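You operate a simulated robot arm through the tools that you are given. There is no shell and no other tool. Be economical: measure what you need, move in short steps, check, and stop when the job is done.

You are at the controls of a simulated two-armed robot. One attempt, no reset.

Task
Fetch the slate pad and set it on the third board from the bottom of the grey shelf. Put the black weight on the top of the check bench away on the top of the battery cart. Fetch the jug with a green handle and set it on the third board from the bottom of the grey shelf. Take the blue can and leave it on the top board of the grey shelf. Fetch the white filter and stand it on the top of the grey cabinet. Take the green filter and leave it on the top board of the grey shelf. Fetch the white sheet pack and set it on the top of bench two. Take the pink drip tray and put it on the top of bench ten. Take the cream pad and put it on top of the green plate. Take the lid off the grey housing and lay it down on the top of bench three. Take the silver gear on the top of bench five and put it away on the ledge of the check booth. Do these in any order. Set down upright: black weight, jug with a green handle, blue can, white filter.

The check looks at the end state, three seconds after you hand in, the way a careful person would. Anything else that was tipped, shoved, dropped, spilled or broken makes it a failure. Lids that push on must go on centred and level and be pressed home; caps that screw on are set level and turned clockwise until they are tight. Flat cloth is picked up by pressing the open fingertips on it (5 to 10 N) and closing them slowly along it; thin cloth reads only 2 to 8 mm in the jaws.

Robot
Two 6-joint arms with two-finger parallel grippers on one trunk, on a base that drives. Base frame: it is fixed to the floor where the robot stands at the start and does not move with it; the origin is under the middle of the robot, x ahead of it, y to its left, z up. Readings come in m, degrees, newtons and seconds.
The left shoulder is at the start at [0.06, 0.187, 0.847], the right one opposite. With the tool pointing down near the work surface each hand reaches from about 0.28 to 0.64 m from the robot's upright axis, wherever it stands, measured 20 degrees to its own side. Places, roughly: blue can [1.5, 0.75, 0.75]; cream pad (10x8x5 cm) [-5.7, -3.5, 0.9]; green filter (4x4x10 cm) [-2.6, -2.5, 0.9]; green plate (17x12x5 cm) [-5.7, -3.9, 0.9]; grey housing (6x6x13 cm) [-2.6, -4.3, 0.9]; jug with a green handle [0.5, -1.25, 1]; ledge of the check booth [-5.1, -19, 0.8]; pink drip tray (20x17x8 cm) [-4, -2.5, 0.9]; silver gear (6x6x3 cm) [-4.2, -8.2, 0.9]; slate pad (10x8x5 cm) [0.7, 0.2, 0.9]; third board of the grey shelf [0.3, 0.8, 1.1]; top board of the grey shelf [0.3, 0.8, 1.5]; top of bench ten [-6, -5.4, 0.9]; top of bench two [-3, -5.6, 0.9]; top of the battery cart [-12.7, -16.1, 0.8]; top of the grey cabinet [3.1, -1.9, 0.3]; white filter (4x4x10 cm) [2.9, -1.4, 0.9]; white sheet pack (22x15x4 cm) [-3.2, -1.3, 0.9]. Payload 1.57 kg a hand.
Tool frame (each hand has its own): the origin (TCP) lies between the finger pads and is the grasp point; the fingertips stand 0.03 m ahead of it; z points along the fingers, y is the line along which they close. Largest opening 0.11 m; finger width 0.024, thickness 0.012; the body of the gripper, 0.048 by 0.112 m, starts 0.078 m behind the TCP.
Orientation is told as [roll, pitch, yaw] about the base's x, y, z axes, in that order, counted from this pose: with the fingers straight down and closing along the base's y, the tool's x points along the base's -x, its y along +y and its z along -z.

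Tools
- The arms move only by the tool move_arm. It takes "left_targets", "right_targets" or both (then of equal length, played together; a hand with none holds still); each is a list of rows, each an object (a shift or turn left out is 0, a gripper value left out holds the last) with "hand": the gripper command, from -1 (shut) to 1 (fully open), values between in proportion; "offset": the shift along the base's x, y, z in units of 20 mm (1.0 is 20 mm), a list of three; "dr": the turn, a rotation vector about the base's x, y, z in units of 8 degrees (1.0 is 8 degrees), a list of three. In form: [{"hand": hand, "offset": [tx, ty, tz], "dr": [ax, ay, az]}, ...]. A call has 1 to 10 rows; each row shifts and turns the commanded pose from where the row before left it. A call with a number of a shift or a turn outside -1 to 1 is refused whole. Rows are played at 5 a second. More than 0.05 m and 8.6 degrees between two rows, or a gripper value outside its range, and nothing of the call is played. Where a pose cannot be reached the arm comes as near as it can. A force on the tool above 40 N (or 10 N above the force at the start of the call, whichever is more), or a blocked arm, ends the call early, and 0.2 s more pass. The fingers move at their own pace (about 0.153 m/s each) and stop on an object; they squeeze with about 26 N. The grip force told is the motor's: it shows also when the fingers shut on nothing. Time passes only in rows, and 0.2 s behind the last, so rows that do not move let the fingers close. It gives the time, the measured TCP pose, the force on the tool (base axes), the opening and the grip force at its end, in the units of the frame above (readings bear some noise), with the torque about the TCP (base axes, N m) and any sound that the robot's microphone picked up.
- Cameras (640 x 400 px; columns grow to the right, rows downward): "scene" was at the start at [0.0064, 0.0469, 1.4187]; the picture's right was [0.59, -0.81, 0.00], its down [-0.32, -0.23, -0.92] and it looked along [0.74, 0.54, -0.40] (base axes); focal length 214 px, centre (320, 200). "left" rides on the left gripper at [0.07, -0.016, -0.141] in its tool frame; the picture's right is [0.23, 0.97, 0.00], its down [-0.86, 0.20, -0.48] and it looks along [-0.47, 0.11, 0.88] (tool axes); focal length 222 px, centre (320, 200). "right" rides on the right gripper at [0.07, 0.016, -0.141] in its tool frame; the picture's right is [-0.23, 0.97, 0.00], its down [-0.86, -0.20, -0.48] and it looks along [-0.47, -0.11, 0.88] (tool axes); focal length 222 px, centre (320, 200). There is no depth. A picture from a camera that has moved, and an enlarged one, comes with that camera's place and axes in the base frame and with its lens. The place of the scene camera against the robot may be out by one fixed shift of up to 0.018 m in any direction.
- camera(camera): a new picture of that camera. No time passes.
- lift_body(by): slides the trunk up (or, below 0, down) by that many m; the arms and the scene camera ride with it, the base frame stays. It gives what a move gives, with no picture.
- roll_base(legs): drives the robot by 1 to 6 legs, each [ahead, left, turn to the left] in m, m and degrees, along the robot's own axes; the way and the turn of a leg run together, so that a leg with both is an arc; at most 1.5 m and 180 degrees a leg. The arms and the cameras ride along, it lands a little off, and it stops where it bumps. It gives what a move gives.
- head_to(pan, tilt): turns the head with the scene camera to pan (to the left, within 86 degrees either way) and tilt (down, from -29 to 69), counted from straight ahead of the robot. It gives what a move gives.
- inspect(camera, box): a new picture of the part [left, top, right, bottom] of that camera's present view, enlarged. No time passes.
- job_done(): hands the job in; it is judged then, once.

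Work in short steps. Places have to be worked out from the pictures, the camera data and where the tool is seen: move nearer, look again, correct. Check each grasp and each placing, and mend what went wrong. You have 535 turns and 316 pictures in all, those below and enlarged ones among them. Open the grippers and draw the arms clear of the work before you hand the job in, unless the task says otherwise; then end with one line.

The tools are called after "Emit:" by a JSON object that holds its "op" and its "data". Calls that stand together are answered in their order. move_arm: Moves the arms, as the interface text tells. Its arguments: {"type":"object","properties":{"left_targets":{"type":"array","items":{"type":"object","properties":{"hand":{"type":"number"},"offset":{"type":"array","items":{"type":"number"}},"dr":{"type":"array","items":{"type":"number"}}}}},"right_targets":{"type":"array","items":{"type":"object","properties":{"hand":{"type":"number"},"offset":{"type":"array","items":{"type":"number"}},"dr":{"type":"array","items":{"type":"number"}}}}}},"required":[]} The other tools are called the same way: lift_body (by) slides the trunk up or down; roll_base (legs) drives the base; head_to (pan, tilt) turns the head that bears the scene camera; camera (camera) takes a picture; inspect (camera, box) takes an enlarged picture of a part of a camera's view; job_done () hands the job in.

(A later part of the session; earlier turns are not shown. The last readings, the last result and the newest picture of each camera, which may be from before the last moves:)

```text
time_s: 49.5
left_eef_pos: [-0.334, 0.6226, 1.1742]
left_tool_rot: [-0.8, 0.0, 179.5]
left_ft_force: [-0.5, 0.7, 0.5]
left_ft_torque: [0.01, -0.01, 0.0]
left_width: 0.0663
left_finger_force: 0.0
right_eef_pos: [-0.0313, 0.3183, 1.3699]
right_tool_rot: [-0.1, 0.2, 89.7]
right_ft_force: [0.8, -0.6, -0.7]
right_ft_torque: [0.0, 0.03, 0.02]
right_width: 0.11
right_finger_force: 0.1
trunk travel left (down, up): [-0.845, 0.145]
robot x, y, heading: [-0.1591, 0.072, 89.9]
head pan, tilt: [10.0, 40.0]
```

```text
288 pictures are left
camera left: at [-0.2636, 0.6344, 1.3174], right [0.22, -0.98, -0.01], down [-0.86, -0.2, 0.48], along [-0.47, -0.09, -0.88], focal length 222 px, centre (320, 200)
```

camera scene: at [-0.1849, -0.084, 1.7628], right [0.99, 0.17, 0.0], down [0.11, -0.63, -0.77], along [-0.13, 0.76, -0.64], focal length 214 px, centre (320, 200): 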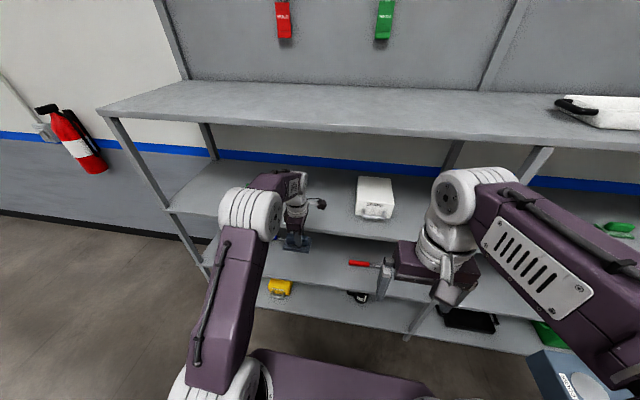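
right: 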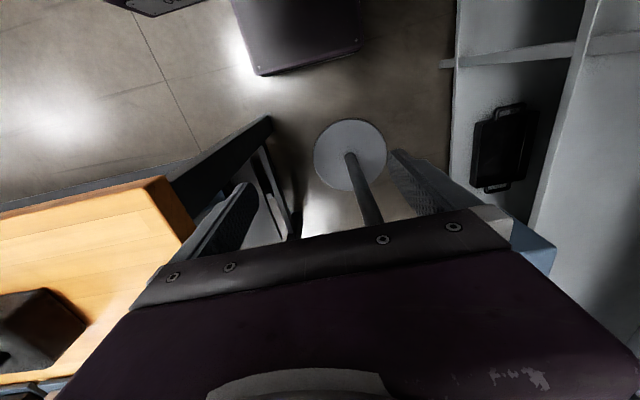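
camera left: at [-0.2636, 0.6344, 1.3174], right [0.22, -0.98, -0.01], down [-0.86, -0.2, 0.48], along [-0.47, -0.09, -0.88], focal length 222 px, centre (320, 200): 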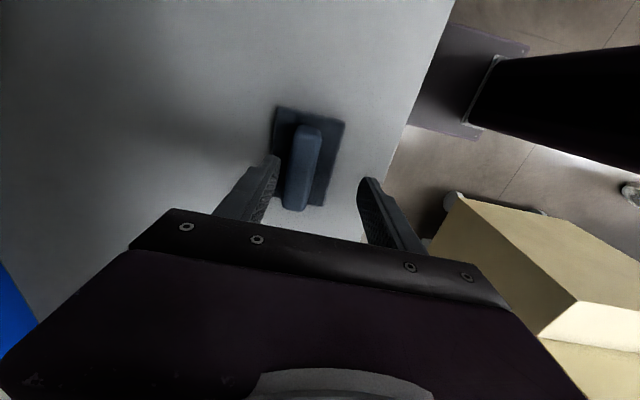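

The slate pad stands properly on the third board. I'll back out and look around to the bench with the jug and the cream cart beside me.

Emit:
{"op": "roll_base", "data": {"legs": [[-0.25, 0, 0]]}}

Emit:
{"op": "head_to", "data": {"pan": -85, "tilt": 35}}

Emit:
{"op": "camera", "data": {"camera": "scene"}}

Emit:
{"op": "head_to", "data": {"pan": 85, "tilt": 35}}

Emit:
{"op": "camera", "data": {"camera": "scene"}}

```text
time_s: 51.3
left_eef_pos: [-0.3341, 0.3726, 1.1738]
left_tool_rot: [-0.6, 0.0, 179.6]
left_ft_force: [-0.6, -0.3, -0.3]
left_ft_torque: [-0.02, -0.04, 0.02]
left_width: 0.0658
left_finger_force: 0.0
right_eef_pos: [-0.0333, 0.0693, 1.3701]
right_tool_rot: [-0.1, 0.2, 89.6]
right_ft_force: [-0.6, 0.4, -0.2]
right_ft_torque: [-0.04, -0.01, -0.01]
right_width: 0.1098
right_finger_force: 0.1
trunk travel left (down, up): [-0.845, 0.145]
robot x, y, heading: [-0.1657, -0.1789, 89.7]
head pan, tilt: [10.0, 40.0]
```

```text
time_s: 53.0
left_eef_pos: [-0.3352, 0.3709, 1.1761]
left_tool_rot: [-0.7, 0.0, 179.5]
left_ft_force: [-0.2, 0.0, -0.8]
left_ft_torque: [-0.02, -0.04, -0.01]
left_width: 0.0658
left_finger_force: 0.0
right_eef_pos: [-0.0338, 0.0667, 1.3709]
right_tool_rot: [-0.1, 0.3, 89.6]
right_ft_force: [0.2, -0.4, 1.2]
right_ft_torque: [-0.01, 0.0, -0.01]
right_width: 0.1098
right_finger_force: 0.0
trunk travel left (down, up): [-0.845, 0.145]
robot x, y, heading: [-0.1619, -0.1808, 89.7]
head pan, tilt: [-85.0, 35.0]
```

```text
287 pictures are left
camera scene: at [-0.0836, -0.2401, 1.7704], right [0.08, -1.0, 0.0], down [-0.57, -0.05, -0.82], along [0.82, 0.07, -0.57], focal length 214 px, centre (320, 200)
```

scene: 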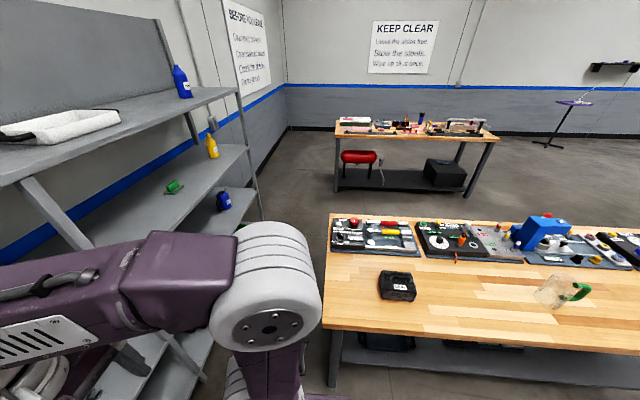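

```text
time_s: 55.6
left_eef_pos: [-0.336, 0.3704, 1.1757]
left_tool_rot: [-0.8, -0.1, 179.7]
left_ft_force: [0.3, 0.4, -0.6]
left_ft_torque: [0.01, -0.01, 0.03]
left_width: 0.0658
left_finger_force: 0.2
right_eef_pos: [-0.0318, 0.0674, 1.3706]
right_tool_rot: [-0.2, 0.1, 89.6]
right_ft_force: [0.3, -0.1, 0.4]
right_ft_torque: [-0.03, 0.0, 0.0]
right_width: 0.1097
right_finger_force: 0.0
trunk travel left (down, up): [-0.845, 0.145]
robot x, y, heading: [-0.1605, -0.1818, 89.7]
head pan, tilt: [85.0, 35.0]
```

```text
286 pictures are left
camera scene: at [-0.2591, -0.2392, 1.7704], right [0.1, 1.0, 0.0], down [0.57, -0.05, -0.82], along [-0.82, 0.08, -0.57], focal length 214 px, centre (320, 200)
```

scene: 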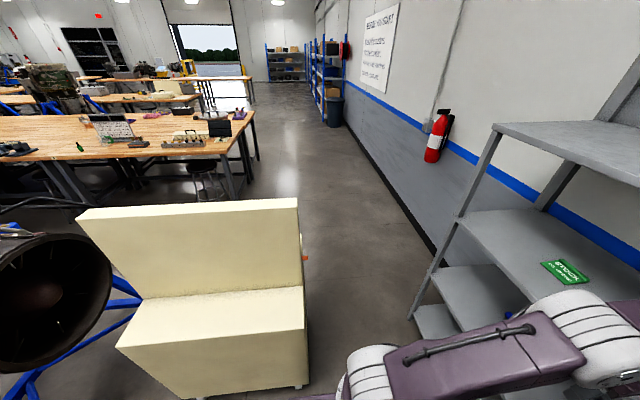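

The aisle between the cream cart (front x ≈ −0.73) and the bench (edge x ≈ 0.33) is about 1 m. I'll tuck the left hand, turn to face the bench and strafe to the jug at about [0.49, −1.15].

Emit:
{"op": "move_arm", "data": {"left_targets": [{"offset": [0, -1, 0.3]}, {"offset": [0, -1, 0.3]}, {"offset": [0, -1, 0.3]}, {"offset": [0, -1, 0.3]}, {"offset": [0, -1, 0.3]}, {"offset": [0, -1, 0]}, {"offset": [0, -1, 0]}, {"offset": [0, -1, 0]}, {"offset": [0, -1, 0]}, {"offset": [0, 0, 0]}]}}

Emit:
{"op": "roll_base", "data": {"legs": [[0, 0, -90], [0, -0.9, 0]]}}

Emit:
{"op": "head_to", "data": {"pan": 0, "tilt": 45}}

Emit:
{"op": "camera", "data": {"camera": "scene"}}

```text
time_s: 57.8
left_eef_pos: [-0.3357, 0.191, 1.205]
left_tool_rot: [-0.9, 0.0, 179.7]
left_ft_force: [0.1, -1.2, -0.1]
left_ft_torque: [-0.01, 0.0, 0.0]
left_width: 0.0658
left_finger_force: 0.0
right_eef_pos: [-0.0329, 0.0681, 1.3702]
right_tool_rot: [-0.1, 0.2, 89.5]
right_ft_force: [0.0, -0.3, 1.1]
right_ft_torque: [-0.02, 0.0, 0.02]
right_width: 0.1099
right_finger_force: 0.0
trunk travel left (down, up): [-0.845, 0.145]
robot x, y, heading: [-0.1599, -0.1818, 89.6]
head pan, tilt: [85.0, 35.0]
```

```text
time_s: 66.3
left_eef_pos: [0.2309, -0.8722, 1.2036]
left_tool_rot: [-0.9, 0.0, 83.8]
left_ft_force: [0.4, 0.2, 0.0]
left_ft_torque: [0.01, -0.02, -0.01]
left_width: 0.0657
left_finger_force: 0.1
right_eef_pos: [0.0762, -1.1593, 1.3705]
right_tool_rot: [-0.1, 0.2, -6.1]
right_ft_force: [-0.4, -0.2, 0.2]
right_ft_torque: [0.0, -0.01, -0.01]
right_width: 0.11
right_finger_force: 0.0
trunk travel left (down, up): [-0.845, 0.145]
robot x, y, heading: [-0.1586, -1.0034, -6.0]
head pan, tilt: [85.0, 35.0]
stopped in leg 2: the robot was blocked; the commanded pose is now the measured one
```

```text
time_s: 67.9
left_eef_pos: [0.2316, -0.8713, 1.2044]
left_tool_rot: [-0.8, 0.0, 83.9]
left_ft_force: [-0.7, 0.8, -0.6]
left_ft_torque: [-0.01, -0.02, -0.01]
left_width: 0.0658
left_finger_force: 0.1
right_eef_pos: [0.0768, -1.1588, 1.3708]
right_tool_rot: [0.0, 0.1, -6.2]
right_ft_force: [0.4, 0.1, 0.7]
right_ft_torque: [0.01, -0.03, 0.02]
right_width: 0.1103
right_finger_force: 0.0
trunk travel left (down, up): [-0.845, 0.145]
robot x, y, heading: [-0.1536, -1.0052, -6.2]
head pan, tilt: [0.0, 45.0]
```

```text
285 pictures are left
camera scene: at [-0.1427, -1.0152, 1.7556], right [-0.11, -0.99, 0.0], down [-0.7, 0.08, -0.71], along [0.7, -0.08, -0.71], focal length 214 px, centre (320, 200)
```

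scene: 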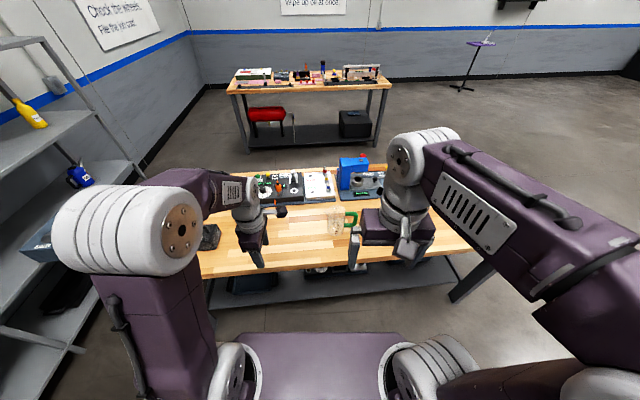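

The base was blocked before the target and yawed −6°. I'll look to the right to see what it met.

Emit:
{"op": "head_to", "data": {"pan": -80, "tilt": 50}}

Emit:
{"op": "camera", "data": {"camera": "scene"}}

Emit:
{"op": "head_to", "data": {"pan": 85, "tilt": 50}}

Emit:
{"op": "camera", "data": {"camera": "scene"}}

```text
time_s: 69.4
left_eef_pos: [0.2318, -0.8724, 1.2039]
left_tool_rot: [-0.7, 0.0, 83.8]
left_ft_force: [0.1, 0.3, 0.1]
left_ft_torque: [-0.04, -0.01, 0.03]
left_width: 0.066
left_finger_force: 0.2
right_eef_pos: [0.077, -1.1576, 1.3714]
right_tool_rot: [-0.1, 0.1, -6.2]
right_ft_force: [0.1, 0.5, -0.2]
right_ft_torque: [-0.03, 0.0, -0.02]
right_width: 0.11
right_finger_force: 0.0
trunk travel left (down, up): [-0.845, 0.145]
robot x, y, heading: [-0.1554, -1.0077, -6.2]
head pan, tilt: [-80.0, 50.0]
```

```text
284 pictures are left
camera scene: at [-0.2185, -1.0835, 1.7487], right [-1.0, -0.07, 0.0], down [-0.05, 0.76, -0.64], along [0.04, -0.64, -0.77], focal length 214 px, centre (320, 200)
```

scene: 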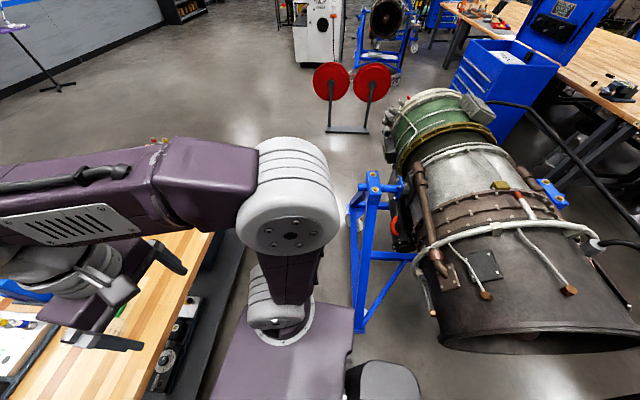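

```text
time_s: 71.9
left_eef_pos: [0.2321, -0.8725, 1.2043]
left_tool_rot: [-0.8, 0.0, 83.7]
left_ft_force: [0.2, 0.4, 0.1]
left_ft_torque: [-0.01, 0.01, -0.01]
left_width: 0.066
left_finger_force: 0.0
right_eef_pos: [0.0767, -1.1594, 1.3711]
right_tool_rot: [-0.1, 0.1, -6.2]
right_ft_force: [0.3, 0.8, 1.1]
right_ft_torque: [-0.02, -0.01, 0.01]
right_width: 0.1099
right_finger_force: 0.0
trunk travel left (down, up): [-0.845, 0.145]
robot x, y, heading: [-0.1545, -1.0036, -6.4]
head pan, tilt: [85.0, 50.0]
```

```text
283 pictures are left
camera scene: at [-0.2086, -0.9312, 1.7487], right [0.98, -0.2, 0.0], down [-0.15, -0.75, -0.64], along [0.13, 0.63, -0.77], focal length 214 px, centre (320, 200)
```

scene: 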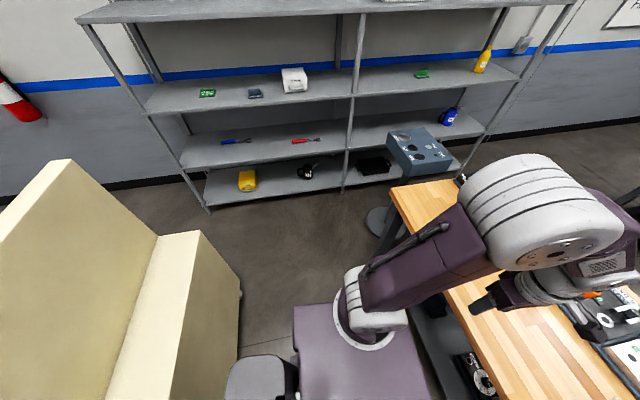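

The blue engine stand's foot (≈[−0.49, −1.38]) is what the rear right corner met. I'll step back left a bit, straighten, move ahead 0.13, and strafe only a little more.

Emit:
{"op": "roll_base", "data": {"legs": [[0, 0.05, 6], [0.12, 0, 0], [0, -0.1, 0]]}}

Emit:
{"op": "head_to", "data": {"pan": -20, "tilt": 50}}

Emit:
{"op": "camera", "data": {"camera": "scene"}}

Emit:
{"op": "camera", "data": {"camera": "right"}}

```text
time_s: 74.4
left_eef_pos: [0.3365, -0.8789, 1.2032]
left_tool_rot: [-0.6, 0.2, 89.7]
left_ft_force: [0.6, 0.1, -0.1]
left_ft_torque: [-0.04, 0.02, -0.01]
left_width: 0.066
left_finger_force: 0.1
right_eef_pos: [0.2144, -1.1786, 1.37]
right_tool_rot: [-0.3, 0.2, -0.2]
right_ft_force: [-1.4, -0.6, -1.1]
right_ft_torque: [-0.04, 0.04, 0.0]
right_width: 0.11
right_finger_force: 0.0
trunk travel left (down, up): [-0.845, 0.145]
robot x, y, heading: [-0.039, -1.0547, -0.2]
head pan, tilt: [85.0, 50.0]
```

```text
time_s: 76.3
left_eef_pos: [0.3369, -0.8817, 1.2053]
left_tool_rot: [-0.8, 0.0, 89.7]
left_ft_force: [0.7, -0.1, 0.2]
left_ft_torque: [-0.01, -0.03, 0.02]
left_width: 0.066
left_finger_force: 0.1
right_eef_pos: [0.2113, -1.183, 1.3707]
right_tool_rot: [-0.2, 0.2, -0.3]
right_ft_force: [-0.4, 0.5, 0.0]
right_ft_torque: [-0.03, 0.01, -0.01]
right_width: 0.1103
right_finger_force: 0.0
trunk travel left (down, up): [-0.845, 0.145]
robot x, y, heading: [-0.0364, -1.0573, -0.2]
head pan, tilt: [-20.0, 50.0]
```

```text
282 pictures are left
camera scene: at [-0.031, -1.0886, 1.7487], right [-0.35, -0.94, 0.0], down [-0.72, 0.27, -0.64], along [0.6, -0.22, -0.77], focal length 214 px, centre (320, 200)
```

scene: 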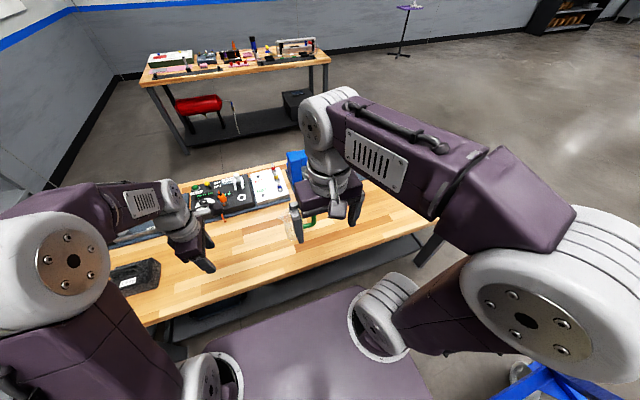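

```text
281 pictures are left
camera right: at [0.1421, -1.1661, 1.513], right [0.23, 0.97, 0.0], down [0.85, -0.2, 0.48], along [0.46, -0.11, -0.88], focal length 222 px, centre (320, 200)
```

right: 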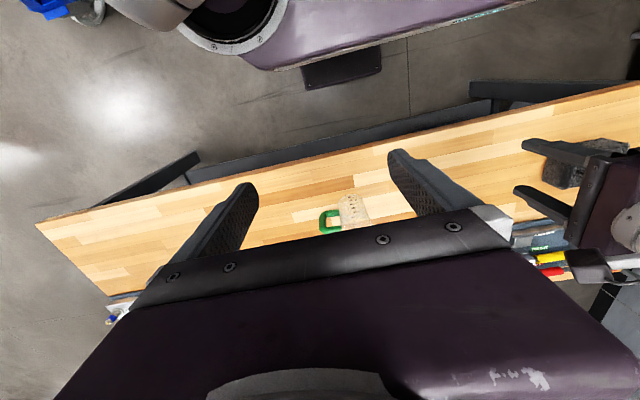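

The jug is at about [0.474, −1.15], with its handle on the −y side. I'll grasp its body from the +y side with a near-horizontal tool closing along x, so I'll turn the robot to face −y, standing at about [0.05, −0.55].

Emit:
{"op": "roll_base", "data": {"legs": [[0, 0.5, 0], [0, 0, -90], [0, 0.08, 0]]}}

Emit:
{"op": "move_arm", "data": {"left_targets": [{"offset": [0, 0, 0], "dr": [0, 0, -1], "hand": 1}, {"offset": [0, 0, 0], "dr": [0, 0, -1]}, {"offset": [0, 0, 0], "dr": [0, 0, -1]}, {"offset": [0, 0, 0], "dr": [0, 0, -1]}, {"offset": [0, 0, 0], "dr": [0, 0, -1]}, {"offset": [0, 0, 0], "dr": [0, 0, -1]}, {"offset": [0, 0, 0], "dr": [0, 0, -1]}, {"offset": [0, 0, 0], "dr": [0, 0, -1]}, {"offset": [0, 0, 0], "dr": [0, 0, -1]}, {"offset": [0, 0, 0], "dr": [0, 0, -1]}]}}

Emit:
{"op": "camera", "data": {"camera": "left"}}

```text
time_s: 83.7
left_eef_pos: [0.2183, -0.9273, 1.2053]
left_tool_rot: [-0.9, -0.4, 0.3]
left_ft_force: [-0.8, -0.3, 0.0]
left_ft_torque: [0.03, -0.07, 0.0]
left_width: 0.0659
left_finger_force: 0.1
right_eef_pos: [-0.084, -0.8065, 1.3704]
right_tool_rot: [0.3, 0.1, -89.5]
right_ft_force: [-0.6, -0.1, -0.3]
right_ft_torque: [0.02, -0.01, 0.03]
right_width: 0.11
right_finger_force: 0.2
trunk travel left (down, up): [-0.845, 0.145]
robot x, y, heading: [0.0456, -0.5562, -89.9]
head pan, tilt: [-20.0, 50.0]
```

```text
time_s: 85.8
left_eef_pos: [0.2251, -0.9276, 1.2055]
left_tool_rot: [-0.8, -0.1, -79.7]
left_ft_force: [0.0, -0.7, 0.3]
left_ft_torque: [-0.01, 0.0, 0.04]
left_width: 0.1101
left_finger_force: 0.0
right_eef_pos: [-0.0773, -0.8073, 1.3711]
right_tool_rot: [0.0, 0.1, -89.5]
right_ft_force: [-0.6, 0.3, 0.5]
right_ft_torque: [0.03, 0.02, 0.0]
right_width: 0.1099
right_finger_force: 0.1
trunk travel left (down, up): [-0.845, 0.145]
robot x, y, heading: [0.0466, -0.5574, -89.8]
head pan, tilt: [-20.0, 50.0]
```

```text
280 pictures are left
camera left: at [0.1992, -0.8618, 1.3465], right [0.92, 0.4, -0.01], down [0.36, -0.8, 0.48], along [0.18, -0.44, -0.88], focal length 222 px, centre (320, 200)
```

left: 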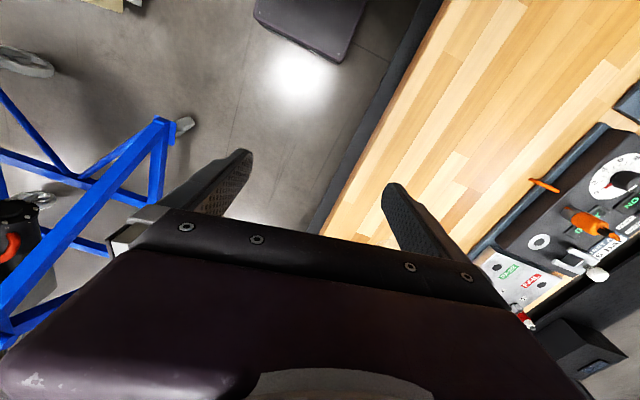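

Now finish the yaw to −90° and pitch the tool up 64° towards forward, moving x towards 0.40.

Emit:
{"op": "move_arm", "data": {"left_targets": [{"offset": [1, 0, 0], "dr": [0, 0, -1]}, {"offset": [1, 0, 0], "dr": [-1, 0, -0.25]}, {"offset": [1, 0, 0], "dr": [-1, 0, 0]}, {"offset": [1, 0, 0], "dr": [-1, 0, 0]}, {"offset": [1, 0, 0], "dr": [-1, 0, 0]}, {"offset": [1, 0, 0], "dr": [-1, 0, 0]}, {"offset": [1, 0, 0], "dr": [-1, 0, 0]}, {"offset": [1, 0, 0], "dr": [-1, 0, 0]}, {"offset": [1, 0, 0], "dr": [-1, 0, 0]}, {"offset": [0, 0, 0]}]}}

Emit:
{"op": "camera", "data": {"camera": "left"}}

Emit:
{"op": "head_to", "data": {"pan": 25, "tilt": 45}}

Emit:
{"op": "camera", "data": {"camera": "scene"}}

```text
time_s: 88.0
left_eef_pos: [0.4065, -0.9498, 1.2132]
left_tool_rot: [-3.4, -59.2, -88.9]
left_ft_force: [-0.3, 0.1, -0.1]
left_ft_torque: [0.02, -0.04, 0.01]
left_width: 0.1097
left_finger_force: 0.2
left hand out of reach, approached as far as the arm can: row 5, 6, 7, 8
right_eef_pos: [-0.0784, -0.8063, 1.3703]
right_tool_rot: [0.0, 0.1, -89.6]
right_ft_force: [-0.3, 0.3, 0.4]
right_ft_torque: [0.0, -0.01, 0.0]
right_width: 0.1098
right_finger_force: 0.0
trunk travel left (down, up): [-0.845, 0.145]
robot x, y, heading: [0.0484, -0.5573, -89.6]
head pan, tilt: [-20.0, 50.0]
```

```text
279 pictures are left
camera left: at [0.3953, -0.7928, 1.2264], right [0.97, 0.09, -0.23], down [0.23, -0.03, 0.97], along [0.08, -1.0, -0.05], focal length 222 px, centre (320, 200)
```

left: 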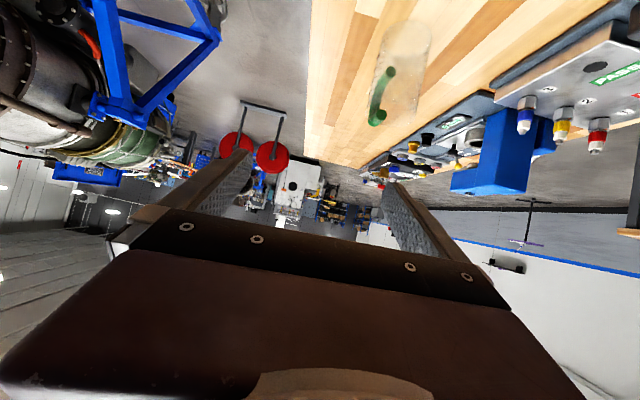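

```text
time_s: 89.2
left_eef_pos: [0.4061, -0.9499, 1.2125]
left_tool_rot: [-3.6, -59.1, -88.9]
left_ft_force: [-0.2, 0.0, 0.7]
left_ft_torque: [-0.01, -0.02, 0.01]
left_width: 0.1098
left_finger_force: 0.0
right_eef_pos: [-0.0775, -0.8082, 1.3703]
right_tool_rot: [-0.2, 0.1, -89.5]
right_ft_force: [0.4, 0.1, 0.2]
right_ft_torque: [-0.01, 0.01, -0.02]
right_width: 0.11
right_finger_force: 0.2
trunk travel left (down, up): [-0.845, 0.145]
robot x, y, heading: [0.0495, -0.5584, -89.6]
head pan, tilt: [25.0, 45.0]
```

```text
278 pictures are left
camera scene: at [0.0741, -0.5792, 1.7556], right [-0.9, -0.43, 0.0], down [-0.3, 0.64, -0.71], along [0.3, -0.64, -0.71], focal length 214 px, centre (320, 200)
```

scene: 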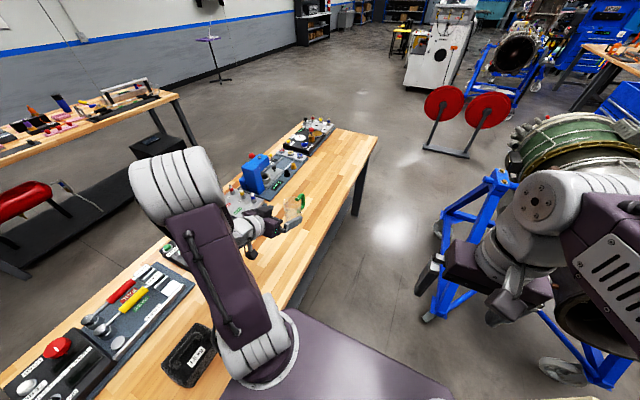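

The hand is now roughly 30° below horizontal, pointing −y. The jug stands at about x 0.50, y −1.15 with its rim near 1.03; I'll lower the trunk 0.23 m and look again.

Emit:
{"op": "lift_body", "data": {"by": -0.23}}

Emit:
{"op": "camera", "data": {"camera": "left"}}

Emit:
{"op": "inspect", "data": {"camera": "scene", "box": [170, 100, 390, 300]}}

```text
time_s: 91.6
left_eef_pos: [0.4062, -0.9491, 0.9825]
left_tool_rot: [-3.5, -59.1, -88.9]
left_ft_force: [-0.2, -0.4, -0.1]
left_ft_torque: [-0.05, 0.03, -0.01]
left_width: 0.1102
left_finger_force: 0.1
right_eef_pos: [-0.0779, -0.8067, 1.1412]
right_tool_rot: [0.0, 0.1, -89.6]
right_ft_force: [-0.7, 0.0, 0.1]
right_ft_torque: [0.03, 0.0, 0.0]
right_width: 0.1098
right_finger_force: 0.0
trunk travel left (down, up): [-0.615, 0.375]
robot x, y, heading: [0.0536, -0.5576, -89.4]
head pan, tilt: [25.0, 45.0]
```

```text
277 pictures are left
camera left: at [0.3955, -0.7928, 0.9965], right [0.97, 0.09, -0.23], down [0.23, -0.04, 0.97], along [0.07, -1.0, -0.05], focal length 222 px, centre (320, 200)
```

left: 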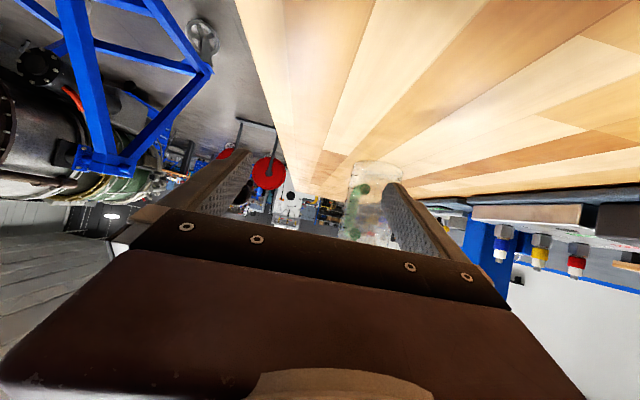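

```text
2.00 times, centred on (280, 200) of scene
camera zoom: at [0.074, -0.5791, 1.5256], right [-0.9, -0.43, 0.0], down [-0.3, 0.64, -0.71], along [0.3, -0.64, -0.71], focal length 429 px, centre (400, 200)
```

zoom: 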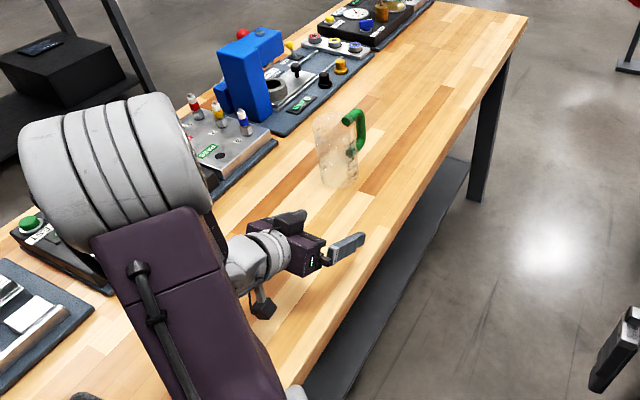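

Jug centre is about [0.49, −1.145], height z 0.90–1.04, diameter ~9 cm. I'll shift the hand to x 0.49 and advance to y −1.01, staying short of the jug.

Emit:
{"op": "move_arm", "data": {"left_targets": [{"offset": [0.85, 0, 0]}, {"offset": [0.85, 0, 0]}, {"offset": [0.85, 0, 0]}, {"offset": [0.85, 0, 0]}, {"offset": [0.85, 0, 0]}, {"offset": [0, -1, 0]}, {"offset": [0, -1, 0]}, {"offset": [0, 0, 0]}]}}

Emit:
{"op": "camera", "data": {"camera": "left"}}

Emit:
{"op": "inspect", "data": {"camera": "scene", "box": [170, 100, 390, 300]}}

```text
time_s: 93.4
left_eef_pos: [0.4921, -0.9903, 0.9835]
left_tool_rot: [-3.5, -59.1, -88.8]
left_ft_force: [0.4, 0.1, -0.8]
left_ft_torque: [0.03, 0.0, -0.01]
left_width: 0.1102
left_finger_force: 0.2
right_eef_pos: [-0.0777, -0.8069, 1.1402]
right_tool_rot: [-0.1, 0.1, -89.7]
right_ft_force: [-0.4, 0.2, 0.3]
right_ft_torque: [0.0, 0.02, -0.03]
right_width: 0.1101
right_finger_force: 0.1
trunk travel left (down, up): [-0.615, 0.375]
robot x, y, heading: [0.0469, -0.5597, -89.7]
head pan, tilt: [25.0, 45.0]
```

```text
275 pictures are left
camera left: at [0.4805, -0.8322, 0.9972], right [0.97, 0.09, -0.23], down [0.23, -0.04, 0.97], along [0.08, -1.0, -0.05], focal length 222 px, centre (320, 200)
```

left: 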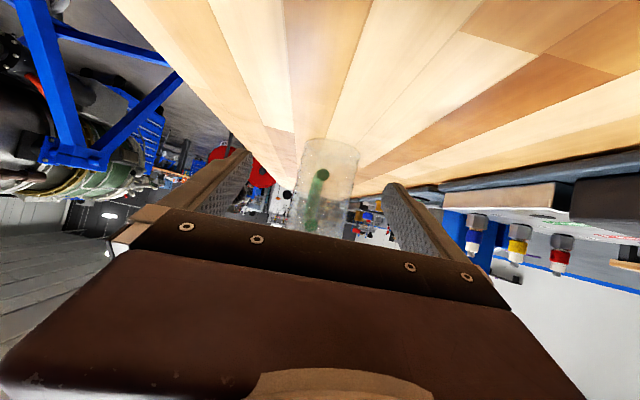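

```text
2.00 times, centred on (280, 200) of scene
camera zoom: at [0.0741, -0.5786, 1.5256], right [-0.9, -0.43, 0.0], down [-0.3, 0.64, -0.71], along [0.3, -0.64, -0.71], focal length 429 px, centre (400, 200)
```

zoom: 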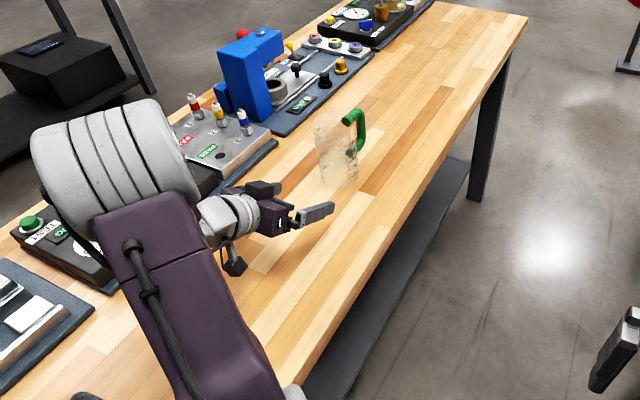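

The wrist view places the jug at x ≈ 0.51. I'll shift +14 mm in x, advance 5 cm (tips stay short of the jug) and look again.

Emit:
{"op": "move_arm", "data": {"left_targets": [{"offset": [0.7, 0, 0]}, {"offset": [0, -1, 0]}, {"offset": [0, -1, 0]}, {"offset": [0, -0.5, 0]}, {"offset": [0, 0, 0]}]}}

Emit:
{"op": "camera", "data": {"camera": "left"}}

Emit:
{"op": "inspect", "data": {"camera": "scene", "box": [230, 130, 370, 240]}}

```text
time_s: 94.6
left_eef_pos: [0.5048, -1.0401, 0.9837]
left_tool_rot: [-3.6, -59.1, -88.8]
left_ft_force: [-0.3, -0.1, -0.2]
left_ft_torque: [-0.01, 0.01, 0.02]
left_width: 0.1097
left_finger_force: 0.3
right_eef_pos: [-0.0774, -0.8076, 1.1405]
right_tool_rot: [-0.1, 0.1, -89.7]
right_ft_force: [0.1, 0.3, -0.1]
right_ft_torque: [0.0, 0.01, 0.03]
right_width: 0.11
right_finger_force: 0.1
trunk travel left (down, up): [-0.615, 0.375]
robot x, y, heading: [0.0502, -0.5613, -89.6]
head pan, tilt: [25.0, 45.0]
```

```text
273 pictures are left
camera left: at [0.4944, -0.8829, 0.9967], right [0.97, 0.09, -0.23], down [0.23, -0.04, 0.97], along [0.07, -1.0, -0.05], focal length 222 px, centre (320, 200)
```

left: 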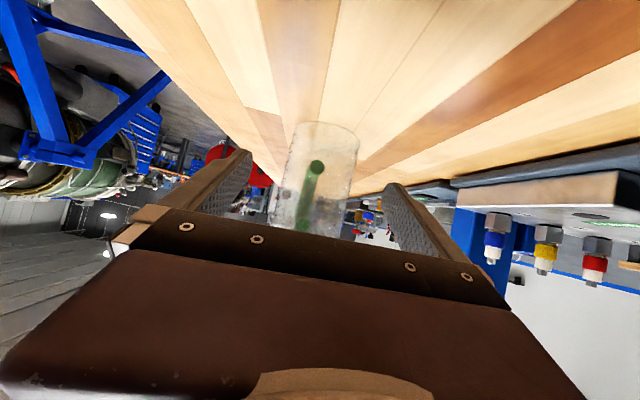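

```text
3.64 times, centred on (300, 185) of scene
camera zoom: at [0.0739, -0.5792, 1.5256], right [-0.9, -0.43, 0.0], down [-0.3, 0.64, -0.71], along [0.3, -0.64, -0.71], focal length 780 px, centre (393, 254)
```

zoom: 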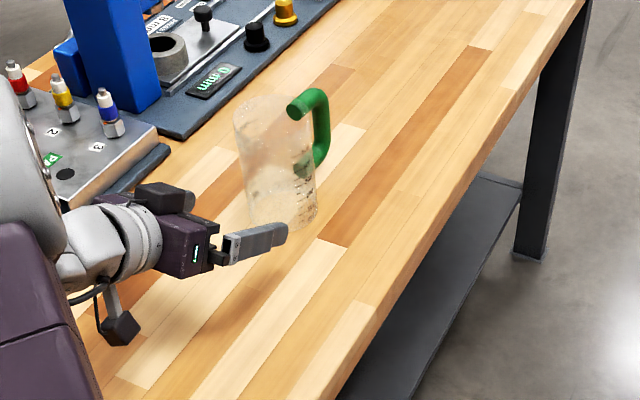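

The jug centre reads x ≈ 0.51 at the TCP height. I'll shift +5 mm and advance 6 cm so the tips begin to straddle it, then check.

Emit:
{"op": "move_arm", "data": {"left_targets": [{"offset": [0.25, 0, 0]}, {"offset": [0, -0.6, 0]}, {"offset": [0, -0.6, 0]}, {"offset": [0, -0.6, 0]}, {"offset": [0, -0.6, 0]}, {"offset": [0, -0.6, 0]}, {"offset": [0, 0, 0]}]}}

Emit:
{"op": "camera", "data": {"camera": "left"}}

```text
time_s: 96.2
left_eef_pos: [0.5109, -1.0981, 0.9817]
left_tool_rot: [-3.5, -59.2, -89.0]
left_ft_force: [-0.2, 0.3, -0.1]
left_ft_torque: [-0.01, 0.01, 0.01]
left_width: 0.1101
left_finger_force: 0.1
right_eef_pos: [-0.0785, -0.8071, 1.1408]
right_tool_rot: [-0.1, 0.1, -89.6]
right_ft_force: [-1.2, 0.4, -0.2]
right_ft_torque: [-0.02, -0.02, -0.01]
right_width: 0.1099
right_finger_force: 0.1
trunk travel left (down, up): [-0.615, 0.375]
robot x, y, heading: [0.0482, -0.5611, -89.7]
head pan, tilt: [25.0, 45.0]
```

```text
271 pictures are left
camera left: at [0.4997, -0.9421, 0.9965], right [0.97, 0.09, -0.23], down [0.23, -0.04, 0.97], along [0.07, -1.0, -0.05], focal length 222 px, centre (320, 200)
```

left: 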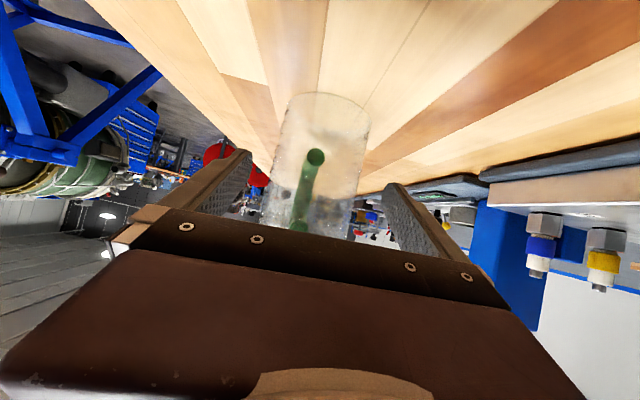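

The jug is centred between the fingertips. I'll advance another 4.5 cm slowly and close.

Emit:
{"op": "move_arm", "data": {"left_targets": [{"offset": [0, -0.5, 0]}, {"offset": [0, -0.5, 0]}, {"offset": [0, -0.5, 0]}, {"offset": [0, -0.5, 0]}, {"offset": [0, -0.2, 0]}, {"offset": [0, 0, 0]}]}}

Emit:
{"op": "camera", "data": {"camera": "left"}}

```text
time_s: 97.6
left_eef_pos: [0.5101, -1.1436, 0.9826]
left_tool_rot: [-3.5, -59.0, -88.7]
left_ft_force: [-0.6, -0.7, -0.7]
left_ft_torque: [-0.02, 0.0, -0.01]
left_width: 0.1098
left_finger_force: 0.0
right_eef_pos: [-0.0776, -0.8067, 1.1407]
right_tool_rot: [-0.1, 0.1, -89.5]
right_ft_force: [-0.7, -0.3, 0.4]
right_ft_torque: [0.02, -0.01, -0.01]
right_width: 0.1097
right_finger_force: 0.0
trunk travel left (down, up): [-0.615, 0.375]
robot x, y, heading: [0.0457, -0.5565, -89.8]
head pan, tilt: [25.0, 45.0]
```

```text
270 pictures are left
camera left: at [0.4994, -0.987, 0.9962], right [0.97, 0.09, -0.23], down [0.23, -0.04, 0.97], along [0.07, -1.0, -0.05], focal length 222 px, centre (320, 200)
```

left: 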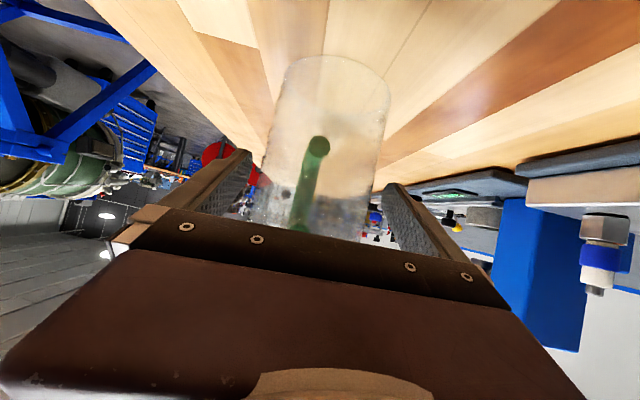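

Centred at full depth; closing the gripper now.

Emit:
{"op": "move_arm", "data": {"left_targets": [{"hand": 0.7}, {"hand": 0.5}, {"hand": -1}, {"offset": [0, 0, 0]}, {"offset": [0, 0, 0]}]}}

Emit:
{"op": "camera", "data": {"camera": "left"}}

```text
time_s: 98.8
left_eef_pos: [0.5086, -1.1439, 0.9822]
left_tool_rot: [-3.5, -59.0, -89.0]
left_ft_force: [0.0, -0.5, 0.2]
left_ft_torque: [0.0, -0.09, 0.0]
left_width: 0.0822
left_finger_force: 26.1
right_eef_pos: [-0.077, -0.8074, 1.1415]
right_tool_rot: [-0.1, 0.1, -89.6]
right_ft_force: [0.1, -0.8, 0.2]
right_ft_torque: [-0.02, 0.02, -0.01]
right_width: 0.1098
right_finger_force: 0.1
trunk travel left (down, up): [-0.615, 0.375]
robot x, y, heading: [0.0475, -0.5587, -89.3]
head pan, tilt: [25.0, 45.0]
```

```text
269 pictures are left
camera left: at [0.4995, -0.9869, 0.9963], right [0.97, 0.09, -0.23], down [0.23, -0.04, 0.97], along [0.07, -1.0, -0.05], focal length 222 px, centre (320, 200)
```

left: 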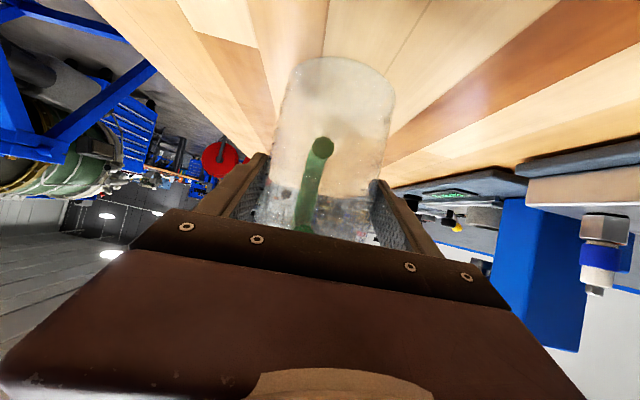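

Gripped at 82 mm. Lifting slightly with the trunk to check the hold.

Emit:
{"op": "lift_body", "data": {"by": 0.06}}

Emit:
{"op": "inspect", "data": {"camera": "scene", "box": [220, 110, 380, 240]}}

```text
time_s: 99.8
left_eef_pos: [0.51, -1.1425, 1.042]
left_tool_rot: [-3.5, -58.9, -88.8]
left_ft_force: [-0.3, 0.5, -1.8]
left_ft_torque: [-0.01, 0.01, 0.0]
left_width: 0.0818
left_finger_force: 25.7
right_eef_pos: [-0.078, -0.8056, 1.1995]
right_tool_rot: [-0.2, 0.1, -89.6]
right_ft_force: [-0.3, -0.2, -0.1]
right_ft_torque: [-0.02, 0.03, 0.0]
right_width: 0.1098
right_finger_force: 0.1
trunk travel left (down, up): [-0.675, 0.315]
robot x, y, heading: [0.047, -0.5568, -89.4]
head pan, tilt: [25.0, 45.0]
```

```text
3.08 times, centred on (300, 175) of scene
camera zoom: at [0.0743, -0.5796, 1.5856], right [-0.9, -0.43, 0.0], down [-0.3, 0.64, -0.71], along [0.3, -0.64, -0.71], focal length 660 px, centre (382, 277)
```

zoom: 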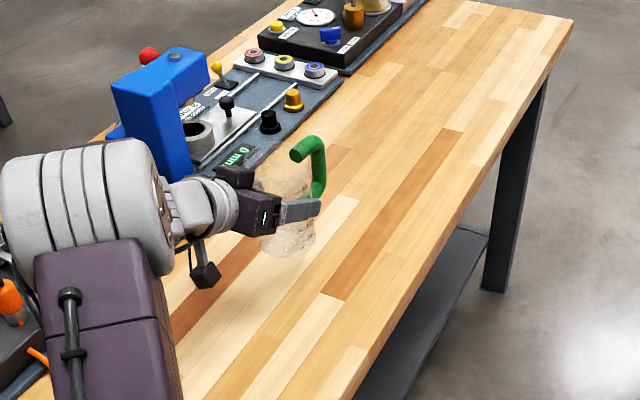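

Jug held upright and level. I'll raise the trunk, pull the hand back, and turn to face the shelf counter-clockwise over the bench.

Emit:
{"op": "lift_body", "data": {"by": 0.2}}

Emit:
{"op": "move_arm", "data": {"left_targets": [{"offset": [-0.5, 1, 0]}, {"offset": [-0.5, 1, 0]}, {"offset": [-0.5, 1, 0]}, {"offset": [-0.5, 1, 0]}, {"offset": [-0.5, 1, 0]}, {"offset": [-0.5, 1, 0]}, {"offset": [-0.5, 1, 0]}, {"offset": [-0.5, 1, 0]}, {"offset": [0, 0, 0]}]}}

Emit:
{"op": "roll_base", "data": {"legs": [[0, 0, 90], [0, 0, 90]]}}

Emit:
{"op": "camera", "data": {"camera": "scene"}}

```text
time_s: 102.0
left_eef_pos: [0.5115, -1.1434, 1.2425]
left_tool_rot: [-3.5, -58.9, -88.8]
left_ft_force: [0.4, -0.1, -1.7]
left_ft_torque: [0.03, -0.02, 0.02]
left_width: 0.0816
left_finger_force: 25.6
right_eef_pos: [-0.0775, -0.8078, 1.3995]
right_tool_rot: [-0.1, 0.0, -89.6]
right_ft_force: [-0.3, 0.0, 0.0]
right_ft_torque: [0.02, 0.06, 0.0]
right_width: 0.11
right_finger_force: 0.0
trunk travel left (down, up): [-0.875, 0.115]
robot x, y, heading: [0.0479, -0.5572, -89.6]
head pan, tilt: [25.0, 45.0]
```

```text
time_s: 104.0
left_eef_pos: [0.4294, -0.9841, 1.2421]
left_tool_rot: [-3.5, -59.1, -88.8]
left_ft_force: [0.3, 0.2, -1.7]
left_ft_torque: [0.02, -0.01, -0.03]
left_width: 0.082
left_finger_force: 25.8
right_eef_pos: [-0.0777, -0.8073, 1.3999]
right_tool_rot: [-0.1, 0.1, -89.6]
right_ft_force: [-0.5, 0.4, 0.8]
right_ft_torque: [-0.01, 0.03, 0.0]
right_width: 0.1097
right_finger_force: 0.0
trunk travel left (down, up): [-0.875, 0.115]
robot x, y, heading: [0.0495, -0.5575, -89.8]
head pan, tilt: [25.0, 45.0]
```

```text
time_s: 112.0
left_eef_pos: [-0.3274, -0.1268, 1.243]
left_tool_rot: [-3.6, -59.0, 90.4]
left_ft_force: [0.3, 0.4, -0.9]
left_ft_torque: [0.02, 0.01, 0.01]
left_width: 0.0816
left_finger_force: 25.8
right_eef_pos: [0.1776, -0.3102, 1.4012]
right_tool_rot: [-0.1, 0.1, 89.8]
right_ft_force: [0.0, -0.3, -0.1]
right_ft_torque: [0.04, 0.04, -0.01]
right_width: 0.1101
right_finger_force: 0.1
trunk travel left (down, up): [-0.875, 0.115]
robot x, y, heading: [0.0491, -0.556, 89.8]
head pan, tilt: [25.0, 45.0]
```

```text
267 pictures are left
camera scene: at [0.0051, -0.5515, 1.7856], right [0.91, 0.42, 0.0], down [0.3, -0.64, -0.71], along [-0.3, 0.64, -0.71], focal length 214 px, centre (320, 200)
```

scene: 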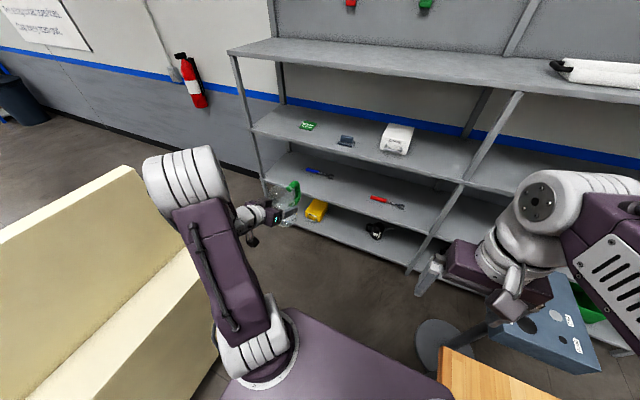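

I'll extend the hand 6 cm, strafe left so the jug aims at x ≈ −0.49 (free stretch left of the slate pad), and drive ahead, stopping short of the shelf.

Emit:
{"op": "move_arm", "data": {"left_targets": [{"offset": [0, 1, 0]}, {"offset": [0, 1, 0]}, {"offset": [0, 1, 0]}, {"offset": [0, 0, 0]}]}}

Emit:
{"op": "roll_base", "data": {"legs": [[0, 0.165, 0], [0.45, 0, 0]]}}

Emit:
{"op": "camera", "data": {"camera": "scene"}}

Emit:
{"op": "camera", "data": {"camera": "left"}}

```text
time_s: 113.0
left_eef_pos: [-0.327, -0.068, 1.2439]
left_tool_rot: [-3.5, -59.1, 90.4]
left_ft_force: [0.0, -0.2, -2.5]
left_ft_torque: [-0.03, 0.02, 0.03]
left_width: 0.0817
left_finger_force: 25.9
right_eef_pos: [0.1775, -0.3115, 1.3996]
right_tool_rot: [-0.2, 0.2, 89.8]
right_ft_force: [0.1, -0.2, 0.9]
right_ft_torque: [0.02, -0.02, 0.0]
right_width: 0.11
right_finger_force: 0.0
trunk travel left (down, up): [-0.875, 0.115]
robot x, y, heading: [0.0492, -0.5562, 89.8]
head pan, tilt: [25.0, 45.0]
```

```text
time_s: 116.8
left_eef_pos: [-0.4886, 0.3854, 1.2437]
left_tool_rot: [-3.4, -59.2, 90.3]
left_ft_force: [0.8, -0.4, -1.1]
left_ft_torque: [-0.01, 0.03, 0.02]
left_width: 0.0814
left_finger_force: 26.6
right_eef_pos: [0.0153, 0.143, 1.4004]
right_tool_rot: [-0.1, 0.0, 89.7]
right_ft_force: [-0.4, 0.4, -0.4]
right_ft_torque: [0.03, 0.0, -0.01]
right_width: 0.1099
right_finger_force: 0.0
trunk travel left (down, up): [-0.875, 0.115]
robot x, y, heading: [-0.1122, -0.1017, 90.0]
head pan, tilt: [25.0, 45.0]
```

```text
266 pictures are left
camera scene: at [-0.1559, -0.0994, 1.7856], right [0.91, 0.42, 0.0], down [0.3, -0.64, -0.71], along [-0.29, 0.64, -0.71], focal length 214 px, centre (320, 200)
```

scene: 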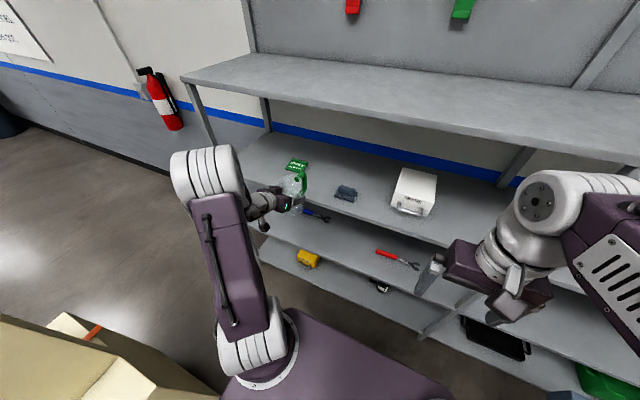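

```text
265 pictures are left
camera left: at [-0.4802, 0.2266, 1.2572], right [-0.97, -0.07, -0.23], down [-0.23, 0.04, 0.97], along [-0.06, 1.0, -0.05], focal length 222 px, centre (320, 200)
```

left: 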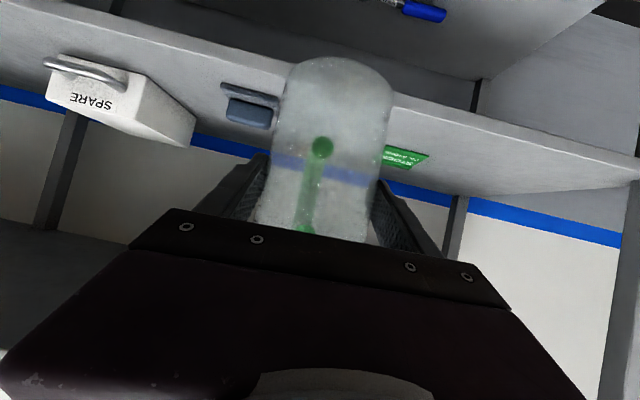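

Aligned: the jug aims between the slate pad and the green plate. Driving forward 0.23 m.

Emit:
{"op": "roll_base", "data": {"legs": [[0.23, 0, 0]]}}

Emit:
{"op": "camera", "data": {"camera": "scene"}}

Emit:
{"op": "camera", "data": {"camera": "left"}}

```text
time_s: 118.5
left_eef_pos: [-0.4885, 0.6141, 1.2443]
left_tool_rot: [-3.5, -59.2, 90.5]
left_ft_force: [0.2, -0.3, -2.3]
left_ft_torque: [0.0, 0.0, 0.02]
left_width: 0.0815
left_finger_force: 25.5
right_eef_pos: [0.0171, 0.3711, 1.4013]
right_tool_rot: [-0.1, -0.1, 89.7]
right_ft_force: [-0.2, -1.0, -1.0]
right_ft_torque: [0.01, 0.0, -0.02]
right_width: 0.1102
right_finger_force: 0.0
trunk travel left (down, up): [-0.875, 0.115]
robot x, y, heading: [-0.1119, 0.1278, 89.8]
head pan, tilt: [25.0, 45.0]
```

```text
264 pictures are left
camera scene: at [-0.1545, 0.1286, 1.7856], right [0.91, 0.42, 0.0], down [0.3, -0.64, -0.71], along [-0.3, 0.64, -0.71], focal length 214 px, centre (320, 200)
```

scene: 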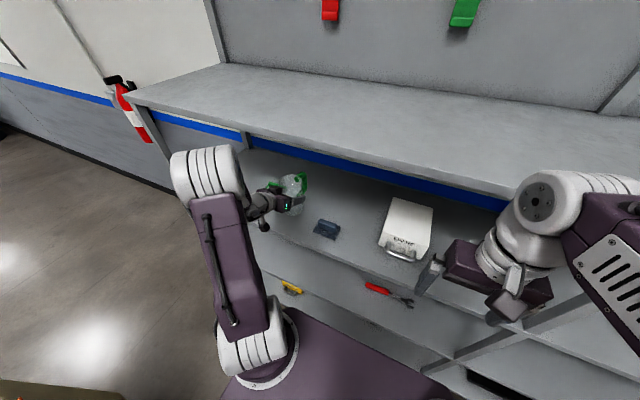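

```text
263 pictures are left
camera left: at [-0.4792, 0.455, 1.2577], right [-0.97, -0.07, -0.23], down [-0.23, 0.04, 0.97], along [-0.06, 1.0, -0.05], focal length 222 px, centre (320, 200)
```

left: 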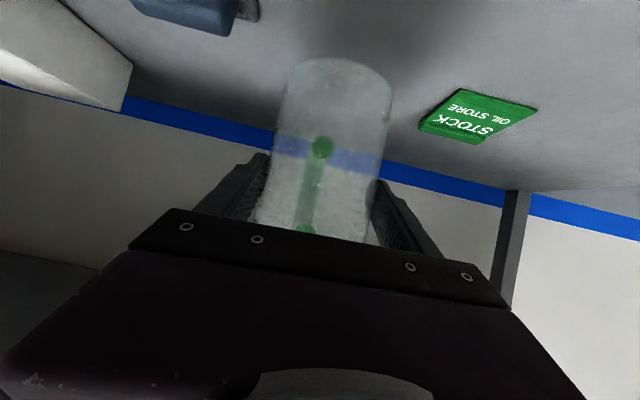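

Over the board with room around. Lowering to near contact, then in small steps.

Emit:
{"op": "move_arm", "data": {"left_targets": [{"offset": [0, 0, -1]}, {"offset": [0, 0, -1]}, {"offset": [0, 0, -0.8]}, {"offset": [0, 0, -0.2]}, {"offset": [0, 0, -0.2]}, {"offset": [0, 0, -0.2]}, {"offset": [0, 0, -0.2]}, {"offset": [0, 0, 0]}]}}

```text
time_s: 120.3
left_eef_pos: [-0.4881, 0.6175, 1.1719]
left_tool_rot: [-3.5, -59.1, 90.4]
left_ft_force: [0.2, -0.8, -1.4]
left_ft_torque: [-0.01, -0.01, 0.0]
left_width: 0.0816
left_finger_force: 26.1
right_eef_pos: [0.0177, 0.3744, 1.4001]
right_tool_rot: [-0.1, 0.1, 89.7]
right_ft_force: [0.0, -0.4, 0.2]
right_ft_torque: [-0.01, 0.04, 0.0]
right_width: 0.1098
right_finger_force: 0.1
trunk travel left (down, up): [-0.875, 0.115]
robot x, y, heading: [-0.1116, 0.1275, 89.7]
head pan, tilt: [25.0, 45.0]
```

Emit:
{"op": "move_arm", "data": {"left_targets": [{"offset": [0, 0, -0.15]}, {"offset": [0, 0, -0.15]}, {"offset": [0, 0, -0.15]}, {"offset": [0, 0, -0.15]}, {"offset": [0, 0, 0]}]}}

Emit:
{"op": "camera", "data": {"camera": "left"}}

```text
time_s: 121.5
left_eef_pos: [-0.4878, 0.6166, 1.1617]
left_tool_rot: [-3.1, -59.4, 90.0]
left_ft_force: [-0.4, 3.4, 20.0]
left_ft_torque: [0.09, 0.83, -0.04]
left_width: 0.0822
left_finger_force: 26.0
right_eef_pos: [0.018, 0.3723, 1.4008]
right_tool_rot: [0.0, 0.1, 89.6]
right_ft_force: [-1.0, 0.7, 0.3]
right_ft_torque: [-0.01, 0.0, -0.03]
right_width: 0.1101
right_finger_force: 0.0
trunk travel left (down, up): [-0.875, 0.115]
robot x, y, heading: [-0.111, 0.1254, 89.8]
head pan, tilt: [25.0, 45.0]
```

```text
262 pictures are left
camera left: at [-0.4781, 0.4579, 1.1748], right [-0.97, -0.07, -0.22], down [-0.23, 0.03, 0.97], along [-0.06, 1.0, -0.05], focal length 222 px, centre (320, 200)
```

left: 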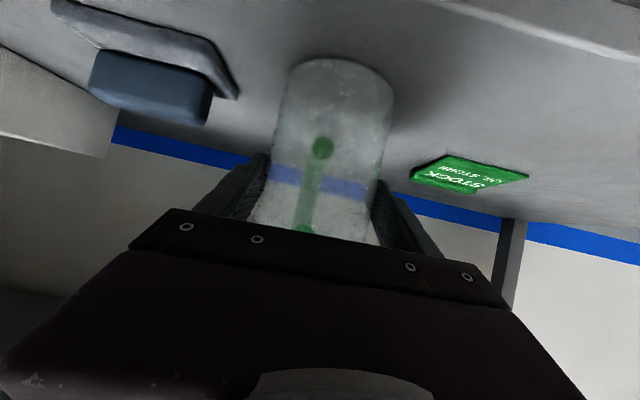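

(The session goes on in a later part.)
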